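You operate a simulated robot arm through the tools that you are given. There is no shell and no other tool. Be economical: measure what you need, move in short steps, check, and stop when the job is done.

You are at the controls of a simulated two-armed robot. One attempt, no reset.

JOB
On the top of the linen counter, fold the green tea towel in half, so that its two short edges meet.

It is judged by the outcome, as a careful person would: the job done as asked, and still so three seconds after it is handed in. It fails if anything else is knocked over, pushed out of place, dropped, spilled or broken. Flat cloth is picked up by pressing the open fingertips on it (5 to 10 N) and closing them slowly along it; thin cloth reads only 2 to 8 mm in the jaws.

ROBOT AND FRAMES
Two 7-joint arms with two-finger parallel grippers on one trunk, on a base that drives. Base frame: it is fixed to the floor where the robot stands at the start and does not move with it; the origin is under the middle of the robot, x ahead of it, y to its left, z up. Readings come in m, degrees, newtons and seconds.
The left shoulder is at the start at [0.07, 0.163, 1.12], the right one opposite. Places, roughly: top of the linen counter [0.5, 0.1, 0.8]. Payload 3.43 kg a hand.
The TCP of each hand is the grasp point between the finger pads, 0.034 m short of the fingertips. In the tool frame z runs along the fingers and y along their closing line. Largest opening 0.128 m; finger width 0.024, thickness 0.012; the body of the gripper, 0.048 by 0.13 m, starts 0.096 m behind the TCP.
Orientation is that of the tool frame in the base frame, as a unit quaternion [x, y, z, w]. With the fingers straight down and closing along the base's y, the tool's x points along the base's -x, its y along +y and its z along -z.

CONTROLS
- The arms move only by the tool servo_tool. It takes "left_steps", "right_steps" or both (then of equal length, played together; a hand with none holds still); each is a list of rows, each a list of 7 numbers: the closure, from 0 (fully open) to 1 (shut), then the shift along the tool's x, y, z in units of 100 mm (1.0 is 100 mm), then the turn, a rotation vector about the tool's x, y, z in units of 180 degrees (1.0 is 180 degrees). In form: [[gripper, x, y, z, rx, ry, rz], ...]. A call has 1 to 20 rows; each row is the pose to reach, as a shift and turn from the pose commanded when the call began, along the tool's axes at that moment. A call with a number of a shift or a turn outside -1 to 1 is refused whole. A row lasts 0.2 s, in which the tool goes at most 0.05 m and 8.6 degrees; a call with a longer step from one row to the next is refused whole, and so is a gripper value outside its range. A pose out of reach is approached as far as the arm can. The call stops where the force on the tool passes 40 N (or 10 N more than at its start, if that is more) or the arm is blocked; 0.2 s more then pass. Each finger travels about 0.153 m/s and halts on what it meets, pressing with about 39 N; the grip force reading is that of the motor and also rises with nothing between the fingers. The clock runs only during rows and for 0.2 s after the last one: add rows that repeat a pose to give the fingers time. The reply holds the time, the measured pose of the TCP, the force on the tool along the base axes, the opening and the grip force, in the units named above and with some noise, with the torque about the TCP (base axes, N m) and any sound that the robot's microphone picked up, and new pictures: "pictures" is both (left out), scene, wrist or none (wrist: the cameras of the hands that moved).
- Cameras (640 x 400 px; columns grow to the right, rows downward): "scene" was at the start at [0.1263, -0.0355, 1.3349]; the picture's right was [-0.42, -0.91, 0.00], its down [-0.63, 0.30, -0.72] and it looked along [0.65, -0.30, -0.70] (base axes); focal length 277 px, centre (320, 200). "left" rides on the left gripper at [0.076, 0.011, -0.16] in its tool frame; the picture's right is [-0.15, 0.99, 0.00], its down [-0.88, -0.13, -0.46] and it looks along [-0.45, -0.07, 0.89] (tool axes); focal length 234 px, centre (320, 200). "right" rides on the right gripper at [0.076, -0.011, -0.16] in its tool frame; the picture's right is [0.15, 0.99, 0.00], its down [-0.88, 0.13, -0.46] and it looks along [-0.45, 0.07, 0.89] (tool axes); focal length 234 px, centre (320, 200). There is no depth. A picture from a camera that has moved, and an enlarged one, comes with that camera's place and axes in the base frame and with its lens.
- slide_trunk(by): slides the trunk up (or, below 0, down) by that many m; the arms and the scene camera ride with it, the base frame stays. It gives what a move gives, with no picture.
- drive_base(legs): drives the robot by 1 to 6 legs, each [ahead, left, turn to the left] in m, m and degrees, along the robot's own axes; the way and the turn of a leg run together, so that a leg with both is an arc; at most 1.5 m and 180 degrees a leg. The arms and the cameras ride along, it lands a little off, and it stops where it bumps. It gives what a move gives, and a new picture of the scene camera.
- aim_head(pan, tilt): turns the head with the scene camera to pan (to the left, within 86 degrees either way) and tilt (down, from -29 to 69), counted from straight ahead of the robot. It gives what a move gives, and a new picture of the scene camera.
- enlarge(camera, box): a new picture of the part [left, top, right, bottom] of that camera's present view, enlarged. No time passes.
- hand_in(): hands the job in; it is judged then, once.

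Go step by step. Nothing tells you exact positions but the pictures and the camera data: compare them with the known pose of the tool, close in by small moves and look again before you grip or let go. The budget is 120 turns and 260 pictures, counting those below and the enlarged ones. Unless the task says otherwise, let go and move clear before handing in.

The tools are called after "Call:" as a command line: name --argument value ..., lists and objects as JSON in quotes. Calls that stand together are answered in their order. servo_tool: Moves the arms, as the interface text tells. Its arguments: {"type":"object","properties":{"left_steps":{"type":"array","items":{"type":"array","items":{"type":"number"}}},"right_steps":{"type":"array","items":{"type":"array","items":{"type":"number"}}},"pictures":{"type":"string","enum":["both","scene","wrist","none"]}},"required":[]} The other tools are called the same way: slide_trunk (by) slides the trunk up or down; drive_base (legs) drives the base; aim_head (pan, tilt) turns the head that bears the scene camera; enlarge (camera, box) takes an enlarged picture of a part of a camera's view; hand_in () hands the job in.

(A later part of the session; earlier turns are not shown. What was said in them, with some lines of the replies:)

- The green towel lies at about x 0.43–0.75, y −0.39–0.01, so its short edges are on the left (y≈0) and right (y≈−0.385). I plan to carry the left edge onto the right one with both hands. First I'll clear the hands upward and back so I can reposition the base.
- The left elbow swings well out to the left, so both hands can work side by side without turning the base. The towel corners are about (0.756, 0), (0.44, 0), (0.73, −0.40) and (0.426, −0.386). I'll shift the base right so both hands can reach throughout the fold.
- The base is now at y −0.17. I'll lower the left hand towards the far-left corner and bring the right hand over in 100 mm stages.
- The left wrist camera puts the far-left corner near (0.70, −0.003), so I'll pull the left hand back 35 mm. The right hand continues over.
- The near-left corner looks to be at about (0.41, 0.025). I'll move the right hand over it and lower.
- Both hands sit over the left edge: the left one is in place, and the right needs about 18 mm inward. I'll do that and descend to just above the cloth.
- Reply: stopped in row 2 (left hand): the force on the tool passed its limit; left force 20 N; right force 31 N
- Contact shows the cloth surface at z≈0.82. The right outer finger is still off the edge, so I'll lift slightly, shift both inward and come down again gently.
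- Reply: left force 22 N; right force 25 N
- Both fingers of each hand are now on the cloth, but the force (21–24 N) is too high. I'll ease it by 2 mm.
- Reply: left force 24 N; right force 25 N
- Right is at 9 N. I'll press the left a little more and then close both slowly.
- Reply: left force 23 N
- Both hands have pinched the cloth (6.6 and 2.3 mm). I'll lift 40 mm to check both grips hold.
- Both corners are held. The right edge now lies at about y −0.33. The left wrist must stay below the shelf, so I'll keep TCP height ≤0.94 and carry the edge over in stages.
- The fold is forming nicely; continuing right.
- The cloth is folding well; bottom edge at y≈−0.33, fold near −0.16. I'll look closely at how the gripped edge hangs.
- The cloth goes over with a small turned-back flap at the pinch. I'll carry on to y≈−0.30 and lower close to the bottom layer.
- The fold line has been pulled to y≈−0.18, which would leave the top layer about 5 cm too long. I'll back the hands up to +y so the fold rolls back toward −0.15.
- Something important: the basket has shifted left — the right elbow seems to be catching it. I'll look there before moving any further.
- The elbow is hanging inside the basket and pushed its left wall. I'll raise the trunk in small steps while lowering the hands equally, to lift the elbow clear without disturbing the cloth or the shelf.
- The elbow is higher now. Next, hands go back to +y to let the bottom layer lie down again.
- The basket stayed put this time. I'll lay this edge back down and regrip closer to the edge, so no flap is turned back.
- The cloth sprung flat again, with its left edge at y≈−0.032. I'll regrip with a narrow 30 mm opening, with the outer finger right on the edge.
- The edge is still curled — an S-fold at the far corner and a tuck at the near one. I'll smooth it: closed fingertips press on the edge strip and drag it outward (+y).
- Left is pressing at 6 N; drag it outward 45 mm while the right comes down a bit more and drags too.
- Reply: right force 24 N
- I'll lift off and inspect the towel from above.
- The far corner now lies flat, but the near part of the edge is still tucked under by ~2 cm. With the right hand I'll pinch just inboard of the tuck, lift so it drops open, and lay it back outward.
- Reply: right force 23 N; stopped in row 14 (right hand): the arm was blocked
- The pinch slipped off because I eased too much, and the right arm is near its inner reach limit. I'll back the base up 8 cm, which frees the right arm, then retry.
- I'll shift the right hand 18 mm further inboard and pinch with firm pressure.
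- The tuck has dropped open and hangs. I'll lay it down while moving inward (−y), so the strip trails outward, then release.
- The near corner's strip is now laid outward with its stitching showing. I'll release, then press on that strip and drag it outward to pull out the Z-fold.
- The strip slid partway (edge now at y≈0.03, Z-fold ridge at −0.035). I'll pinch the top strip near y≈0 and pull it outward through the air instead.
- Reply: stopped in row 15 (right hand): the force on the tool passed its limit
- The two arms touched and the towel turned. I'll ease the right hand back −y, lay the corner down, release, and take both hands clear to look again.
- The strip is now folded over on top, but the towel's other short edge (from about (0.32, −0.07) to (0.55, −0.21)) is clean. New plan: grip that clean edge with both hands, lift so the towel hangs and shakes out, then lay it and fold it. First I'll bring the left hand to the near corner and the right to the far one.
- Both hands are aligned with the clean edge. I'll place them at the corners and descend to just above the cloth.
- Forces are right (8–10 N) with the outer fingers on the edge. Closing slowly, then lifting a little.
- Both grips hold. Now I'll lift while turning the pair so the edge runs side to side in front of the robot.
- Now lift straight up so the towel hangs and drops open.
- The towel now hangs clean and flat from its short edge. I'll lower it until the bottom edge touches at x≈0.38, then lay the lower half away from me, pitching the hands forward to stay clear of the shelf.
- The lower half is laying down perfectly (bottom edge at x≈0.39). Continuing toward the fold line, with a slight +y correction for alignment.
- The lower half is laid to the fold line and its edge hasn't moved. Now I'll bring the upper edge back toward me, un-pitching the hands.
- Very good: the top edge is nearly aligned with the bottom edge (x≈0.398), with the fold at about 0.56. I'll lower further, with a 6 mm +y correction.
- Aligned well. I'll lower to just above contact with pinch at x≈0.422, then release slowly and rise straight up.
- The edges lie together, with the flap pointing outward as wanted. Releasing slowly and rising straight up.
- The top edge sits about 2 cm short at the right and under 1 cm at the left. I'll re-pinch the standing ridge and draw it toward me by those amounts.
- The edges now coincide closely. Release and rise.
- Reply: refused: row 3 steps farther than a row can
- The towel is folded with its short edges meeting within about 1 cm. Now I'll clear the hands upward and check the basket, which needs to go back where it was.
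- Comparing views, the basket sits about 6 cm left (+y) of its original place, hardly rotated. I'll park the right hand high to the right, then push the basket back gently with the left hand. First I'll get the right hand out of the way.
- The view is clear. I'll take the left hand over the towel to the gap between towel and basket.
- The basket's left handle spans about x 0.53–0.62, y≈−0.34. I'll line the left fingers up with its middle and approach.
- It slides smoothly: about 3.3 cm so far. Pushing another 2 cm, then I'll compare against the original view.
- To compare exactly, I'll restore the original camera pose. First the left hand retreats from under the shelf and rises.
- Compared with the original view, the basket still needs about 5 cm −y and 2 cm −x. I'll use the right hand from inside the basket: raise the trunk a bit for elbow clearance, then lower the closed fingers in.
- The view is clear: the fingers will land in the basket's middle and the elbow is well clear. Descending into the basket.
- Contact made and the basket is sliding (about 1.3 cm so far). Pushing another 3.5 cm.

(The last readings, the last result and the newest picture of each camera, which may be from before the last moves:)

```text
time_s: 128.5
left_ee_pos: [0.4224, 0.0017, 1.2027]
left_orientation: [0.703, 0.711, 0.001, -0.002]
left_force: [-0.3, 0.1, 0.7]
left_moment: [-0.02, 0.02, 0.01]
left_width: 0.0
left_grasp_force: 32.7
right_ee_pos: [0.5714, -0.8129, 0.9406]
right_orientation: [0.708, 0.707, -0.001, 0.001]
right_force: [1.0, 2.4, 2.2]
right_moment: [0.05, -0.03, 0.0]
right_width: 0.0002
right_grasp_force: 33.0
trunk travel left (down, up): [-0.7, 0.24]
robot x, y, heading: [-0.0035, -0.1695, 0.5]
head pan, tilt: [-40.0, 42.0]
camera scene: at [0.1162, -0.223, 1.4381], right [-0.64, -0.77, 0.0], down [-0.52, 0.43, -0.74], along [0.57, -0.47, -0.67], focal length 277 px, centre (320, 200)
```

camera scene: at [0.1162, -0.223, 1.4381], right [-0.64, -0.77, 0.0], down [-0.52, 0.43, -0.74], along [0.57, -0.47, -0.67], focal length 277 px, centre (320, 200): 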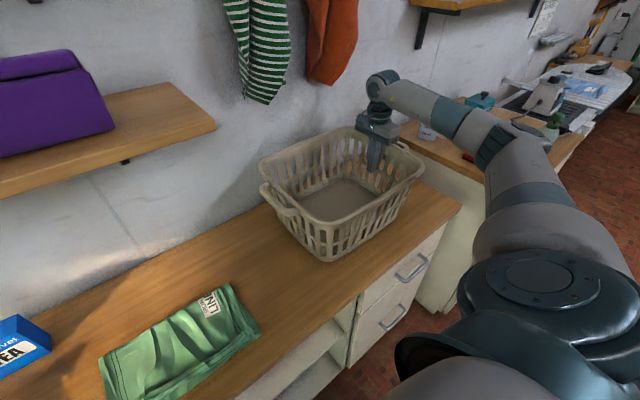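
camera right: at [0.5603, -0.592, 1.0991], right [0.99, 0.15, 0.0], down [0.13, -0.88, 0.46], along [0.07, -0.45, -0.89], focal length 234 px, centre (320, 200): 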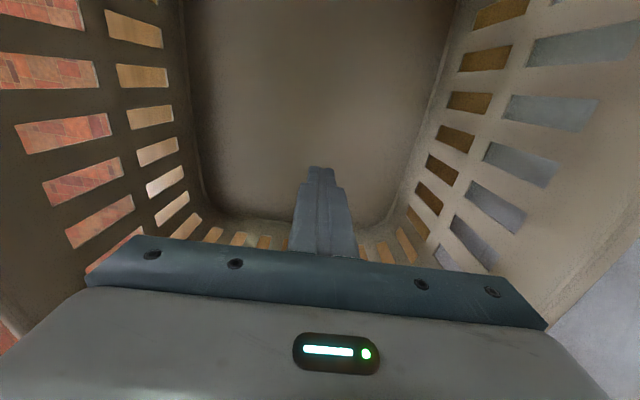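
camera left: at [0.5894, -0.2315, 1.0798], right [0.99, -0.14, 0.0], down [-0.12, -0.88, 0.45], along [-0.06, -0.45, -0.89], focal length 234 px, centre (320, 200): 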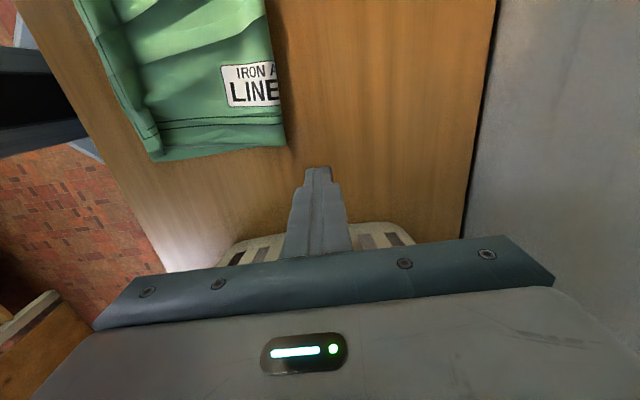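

Now the −x correction: move the hand back to the basket's middle, then draw the front wall toward me slightly.

Call:
servo_tool --right_steps '[[1, 0.3, 0, 0, 0, 0, 0], [1, 0.6, -0.2, 0, 0, 0, 0], [1, 1, -0.4, 0, 0, 0, 0], [1, 1, -0.6, 0, 0, 0, 0]]' --pictures "none"

Call:
servo_tool --right_steps '[[1, 0.25, -0.1, 0, 0, 0, 0], [1, 0.45, -0.2, 0, 0, 0, 0], [1, 0.45, -0.3, 0, 0, 0, 0]]' --pictures "both"

```text
time_s: 129.5
left_ee_pos: [0.4213, 0.0011, 1.2044]
left_orientation: [0.704, 0.711, 0.002, -0.001]
left_force: [-0.3, 0.6, -0.1]
left_moment: [-0.02, -0.04, 0.0]
left_width: 0.0002
left_grasp_force: 33.1
right_ee_pos: [0.5105, -0.7122, 0.9402]
right_orientation: [0.708, 0.707, -0.001, 0.001]
right_force: [-0.1, -1.0, 0.2]
right_moment: [0.02, -0.05, 0.01]
right_width: 0.0003
right_grasp_force: 33.0
trunk travel left (down, up): [-0.7, 0.24]
robot x, y, heading: [0.0023, -0.1746, 0.3]
head pan, tilt: [-40.0, 42.0]
```

```text
time_s: 130.3
left_ee_pos: [0.4227, 0.0011, 1.2028]
left_orientation: [0.704, 0.71, 0.001, -0.001]
left_force: [-0.1, 0.5, -1.7]
left_moment: [0.01, -0.03, 0.02]
left_width: 0.0001
left_grasp_force: 33.0
right_ee_pos: [0.4809, -0.6673, 0.9401]
right_orientation: [0.708, 0.706, -0.001, -0.001]
right_force: [0.3, -0.3, 0.3]
right_moment: [0.0, 0.01, -0.01]
right_width: 0.0001
right_grasp_force: 33.4
trunk travel left (down, up): [-0.7, 0.24]
robot x, y, heading: [0.0016, -0.1709, 0.2]
head pan, tilt: [-40.0, 42.0]
camera scene: at [0.1158, -0.2238, 1.4381], right [-0.64, -0.77, 0.0], down [-0.52, 0.43, -0.74], along [0.57, -0.47, -0.67], focal length 277 px, centre (320, 200)
camera right: at [0.4709, -0.5921, 1.0995], right [0.99, 0.14, 0.0], down [0.13, -0.88, 0.46], along [0.06, -0.45, -0.89], focal length 234 px, centre (320, 200)
```

scene: 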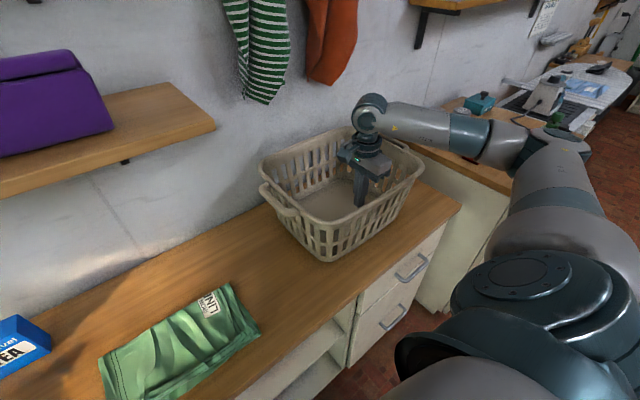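
right: 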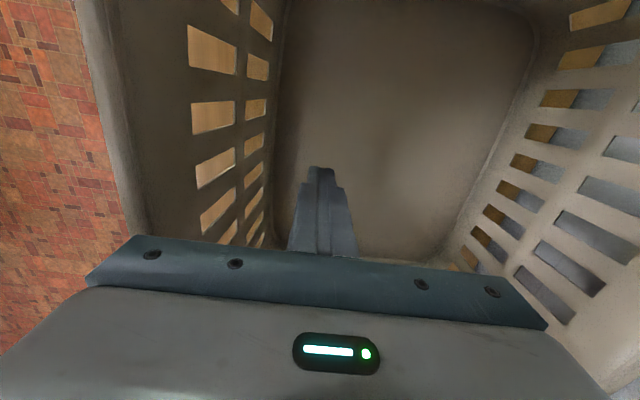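

Call:
servo_tool --right_steps '[[1, 0, -0.1, 0, 0, 0, 0], [1, 0, -0.2, 0, 0, 0, 0], [1, 0, -0.3, 0, 0, 0, 0], [1, 0, -0.4, 0, 0, 0, 0]]' --pictures "scene"

```text
time_s: 131.3
left_ee_pos: [0.422, 0.0014, 1.2027]
left_orientation: [0.703, 0.711, 0.001, -0.001]
left_force: [-0.2, 0.1, 0.8]
left_moment: [0.03, -0.02, 0.02]
left_width: 0.0
left_grasp_force: 33.0
right_ee_pos: [0.4408, -0.6687, 0.9394]
right_orientation: [0.707, 0.707, -0.001, 0.001]
right_force: [-0.8, -0.4, 0.7]
right_moment: [-0.01, -0.03, 0.01]
right_width: 0.0002
right_grasp_force: 33.4
trunk travel left (down, up): [-0.7, 0.24]
robot x, y, heading: [0.0008, -0.169, 0.4]
head pan, tilt: [-40.0, 42.0]
camera scene: at [0.1156, -0.2235, 1.4382], right [-0.64, -0.77, 0.0], down [-0.52, 0.43, -0.74], along [0.57, -0.47, -0.67], focal length 277 px, centre (320, 200)
```

scene: 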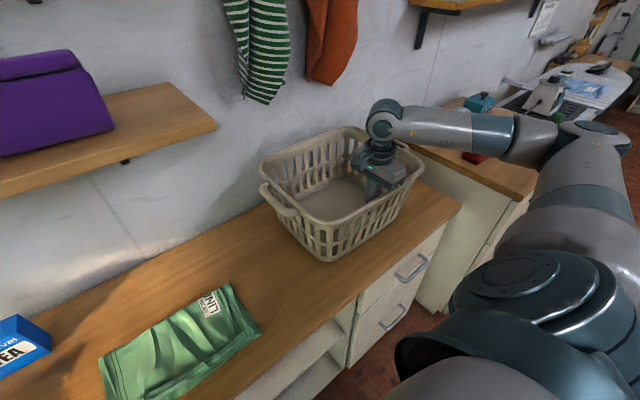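

Call:
servo_tool --right_steps '[[1, 0, -0.08, 0, 0, 0, 0], [1, 0, -0.16, 0, 0, 0, 0], [1, 0, -0.24, 0, 0, 0, 0], [1, 0, -0.32, 0, 0, 0, 0]]' --pictures "scene"

```text
time_s: 132.3
left_ee_pos: [0.4234, 0.0029, 1.2023]
left_orientation: [0.703, 0.711, 0.002, -0.001]
left_force: [0.5, -0.3, 1.1]
left_moment: [0.0, -0.01, 0.02]
left_width: 0.0001
left_grasp_force: 33.5
right_ee_pos: [0.4098, -0.6667, 0.9409]
right_orientation: [0.708, 0.706, -0.001, 0.001]
right_force: [0.2, -0.1, 0.6]
right_moment: [0.03, 0.01, 0.03]
right_width: 0.0
right_grasp_force: 32.8
trunk travel left (down, up): [-0.7, 0.24]
robot x, y, heading: [-0.0, -0.1638, 0.6]
head pan, tilt: [-40.0, 42.0]
camera scene: at [0.116, -0.2234, 1.4381], right [-0.64, -0.77, 0.0], down [-0.52, 0.43, -0.74], along [0.57, -0.47, -0.67], focal length 277 px, centre (320, 200)
```

scene: 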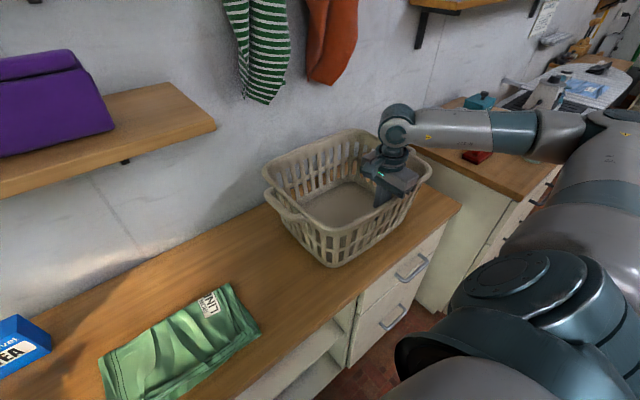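

Call:
servo_tool --right_steps '[[1, 0, -0.05, 0, 0, 0, 0], [1, 0, -0.1, 0, 0, 0, 0], [1, 0, -0.1, 0, 0, 0, 0], [1, 0, 0.15, 0, 0, 0, 0], [1, 0, 0.4, 0, 0, 0, 0]]' --pictures "none"

Call:
servo_tool --right_steps '[[1, 0, 0.1, -0.25, 0, 0, 0], [1, 0, 0.2, -0.5, 0, 0, 0], [1, 0, 0.2, -0.75, 0, 0, 0], [1, 0, 0.2, -1, 0, 0, 0]]' --pictures "none"

Call:
servo_tool --right_steps '[[1, 0, 0, -0.25, 0, 0, 0], [1, 0, 0, -0.5, 0, 0, 0], [1, 0, -0.2, -0.75, 0, 0, 0], [1, 0, -0.5, -1, 0, 0, 0]]' --pictures "none"

Call:
servo_tool --right_steps '[[1, -0.2, -0.2, -0.2, 0, 0, 0], [1, -0.4, -0.4, -0.4, 0, 0, 0], [1, -0.6, -0.6, -0.6, 0, 0, 0], [1, -0.6, -0.8, -0.8, 0, 0, 0]]' --pictures "none"

Call:
slide_trunk --by -0.1

Call:
aim_head --pan 0 --tilt 40

```text
time_s: 133.5
left_ee_pos: [0.4227, 0.0014, 1.2021]
left_orientation: [0.703, 0.711, 0.0, -0.002]
left_force: [-0.1, 0.3, 0.4]
left_moment: [-0.03, 0.0, 0.0]
left_width: 0.0002
left_grasp_force: 33.1
right_ee_pos: [0.4499, -0.6669, 0.9392]
right_orientation: [0.707, 0.707, -0.002, 0.0]
right_force: [0.7, 0.2, 0.6]
right_moment: [-0.02, -0.02, 0.01]
right_width: 0.0
right_grasp_force: 33.3
trunk travel left (down, up): [-0.7, 0.24]
robot x, y, heading: [-0.0018, -0.1701, 0.3]
head pan, tilt: [-40.0, 42.0]
```

```text
time_s: 134.5
left_ee_pos: [0.4225, 0.0023, 1.2033]
left_orientation: [0.703, 0.711, 0.001, -0.001]
left_force: [0.7, 0.8, 0.3]
left_moment: [0.03, 0.0, -0.03]
left_width: 0.0
left_grasp_force: 33.1
right_ee_pos: [0.4688, -0.6659, 1.0403]
right_orientation: [0.708, 0.706, -0.002, 0.0]
right_force: [1.2, 0.6, 0.0]
right_moment: [0.03, 0.03, -0.03]
right_width: 0.0
right_grasp_force: 32.5
trunk travel left (down, up): [-0.7, 0.24]
robot x, y, heading: [0.0014, -0.17, 0.2]
head pan, tilt: [-40.0, 42.0]
```

```text
time_s: 135.5
left_ee_pos: [0.421, 0.0022, 1.2034]
left_orientation: [0.703, 0.711, 0.002, 0.0]
left_force: [-0.1, 0.7, -0.2]
left_moment: [0.02, 0.0, 0.02]
left_width: 0.0
left_grasp_force: 33.0
right_ee_pos: [0.4146, -0.6677, 1.1419]
right_orientation: [0.707, 0.707, 0.0, 0.0]
right_force: [-0.4, 0.4, 0.0]
right_moment: [-0.04, -0.02, 0.04]
right_width: 0.0001
right_grasp_force: 33.2
trunk travel left (down, up): [-0.7, 0.24]
robot x, y, heading: [-0.001, -0.1684, 0.4]
head pan, tilt: [-40.0, 42.0]
```

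```text
time_s: 136.7
left_ee_pos: [0.422, 0.0029, 1.2023]
left_orientation: [0.704, 0.711, 0.002, -0.001]
left_force: [0.3, 0.4, 0.4]
left_moment: [0.0, 0.03, -0.03]
left_width: 0.0
left_grasp_force: 32.5
right_ee_pos: [0.3679, -0.6986, 1.1294]
right_orientation: [0.701, 0.701, -0.094, -0.092]
right_force: [-0.7, -0.4, 0.3]
right_moment: [0.01, -0.01, 0.03]
right_width: 0.0
right_grasp_force: 32.8
right hand out of reach, approached as far as the arm can: row 2, 3, 4
trunk travel left (down, up): [-0.7, 0.24]
robot x, y, heading: [0.0019, -0.1697, 0.3]
head pan, tilt: [-40.0, 42.0]
stopped in row 4 (right hand): the arm was blocked; the commanded pose is now the measured one
```

```text
time_s: 137.8
left_ee_pos: [0.4215, 0.0027, 1.1145]
left_orientation: [0.703, 0.711, 0.001, -0.001]
left_force: [-0.5, -0.3, 0.0]
left_moment: [0.03, 0.0, 0.01]
left_width: 0.0
left_grasp_force: 32.8
right_ee_pos: [0.37, -0.6994, 1.0459]
right_orientation: [0.701, 0.702, -0.093, -0.088]
right_force: [-2.4, 5.4, 10.3]
right_moment: [0.2, 0.1, 0.01]
right_width: 0.0
right_grasp_force: 32.7
trunk travel left (down, up): [-0.611, 0.329]
robot x, y, heading: [0.0006, -0.1721, 0.6]
head pan, tilt: [-40.0, 42.0]
stopped: the force on the tool passed its limit (the readings are from after the stop); the commanded pose is now the measured one
```

```text
time_s: 138.9
left_ee_pos: [0.4223, 0.0023, 1.1146]
left_orientation: [0.704, 0.71, 0.001, -0.001]
left_force: [-0.8, -1.3, -0.5]
left_moment: [-0.02, 0.0, -0.02]
left_width: 0.0
left_grasp_force: 32.8
right_ee_pos: [0.3705, -0.7003, 1.0457]
right_orientation: [0.702, 0.701, -0.094, -0.088]
right_force: [-2.3, 3.3, 10.3]
right_moment: [0.15, 0.06, 0.03]
right_width: 0.0001
right_grasp_force: 33.4
trunk travel left (down, up): [-0.611, 0.329]
robot x, y, heading: [0.0007, -0.1742, 0.4]
head pan, tilt: [0.0, 40.0]
camera scene: at [0.1361, -0.1686, 1.3526], right [0.01, -1.0, 0.0], down [-0.64, 0.0, -0.77], along [0.77, 0.0, -0.64], focal length 277 px, centre (320, 200)
```

scene: 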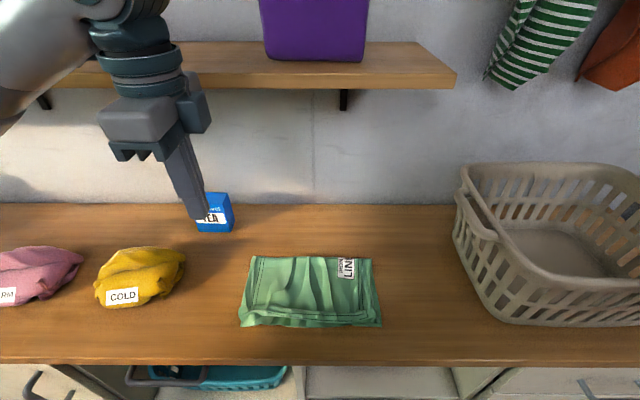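

The basket now matches its original image position (left side ≈453 px, bottom corner ≈(497, 318)). The right hand is resting on its front rim though, so I'll raise the trunk to lift it off.

Call:
slide_trunk --by 0.08

Call:
aim_head --pan -40 --tilt 42

```text
time_s: 140.0
left_ee_pos: [0.4229, 0.0013, 1.1936]
left_orientation: [0.703, 0.711, 0.001, -0.002]
left_force: [0.8, 0.5, -0.5]
left_moment: [-0.02, 0.01, 0.01]
left_width: 0.0
left_grasp_force: 33.0
right_ee_pos: [0.372, -0.7013, 1.1236]
right_orientation: [0.701, 0.701, -0.095, -0.089]
right_force: [0.2, -0.5, -0.2]
right_moment: [0.01, -0.02, -0.02]
right_width: 0.0
right_grasp_force: 32.9
trunk travel left (down, up): [-0.691, 0.249]
robot x, y, heading: [-0.0023, -0.171, 0.5]
head pan, tilt: [0.0, 40.0]
```

```text
time_s: 141.1
left_ee_pos: [0.422, 0.0014, 1.1933]
left_orientation: [0.703, 0.711, 0.001, -0.001]
left_force: [-0.9, -0.7, 1.1]
left_moment: [-0.01, 0.0, 0.04]
left_width: 0.0001
left_grasp_force: 33.0
right_ee_pos: [0.3708, -0.7014, 1.1249]
right_orientation: [0.702, 0.701, -0.094, -0.089]
right_force: [0.8, 0.1, 0.7]
right_moment: [-0.01, 0.03, -0.02]
right_width: 0.0
right_grasp_force: 33.1
trunk travel left (down, up): [-0.691, 0.249]
robot x, y, heading: [0.0002, -0.1756, 0.2]
head pan, tilt: [-40.0, 42.0]
camera scene: at [0.1164, -0.2236, 1.4296], right [-0.64, -0.77, 0.0], down [-0.52, 0.43, -0.74], along [0.57, -0.47, -0.67], focal length 277 px, centre (320, 200)
```

scene: 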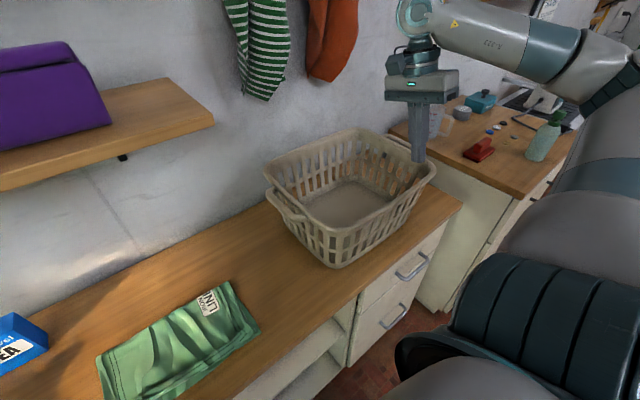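

The towel lies folded with its short edges together, the basket is back where it started, nothing else has moved, and both hands are empty and clear.

Call:
hand_in

```text
The job is handed in.
```

I folded the green tea towel in half on the linen counter, with its two short edges meeting to within about 1 cm. It now lies turned about 90° from how it started.

While I worked, my right elbow pushed the laundry basket several centimetres. I pushed it back, and its position matches the earlier camera view to within a centimetre or so. Nothing else looked moved, tipped or dropped in the last pictures, and both hands were empty and clear when I handed the job in.
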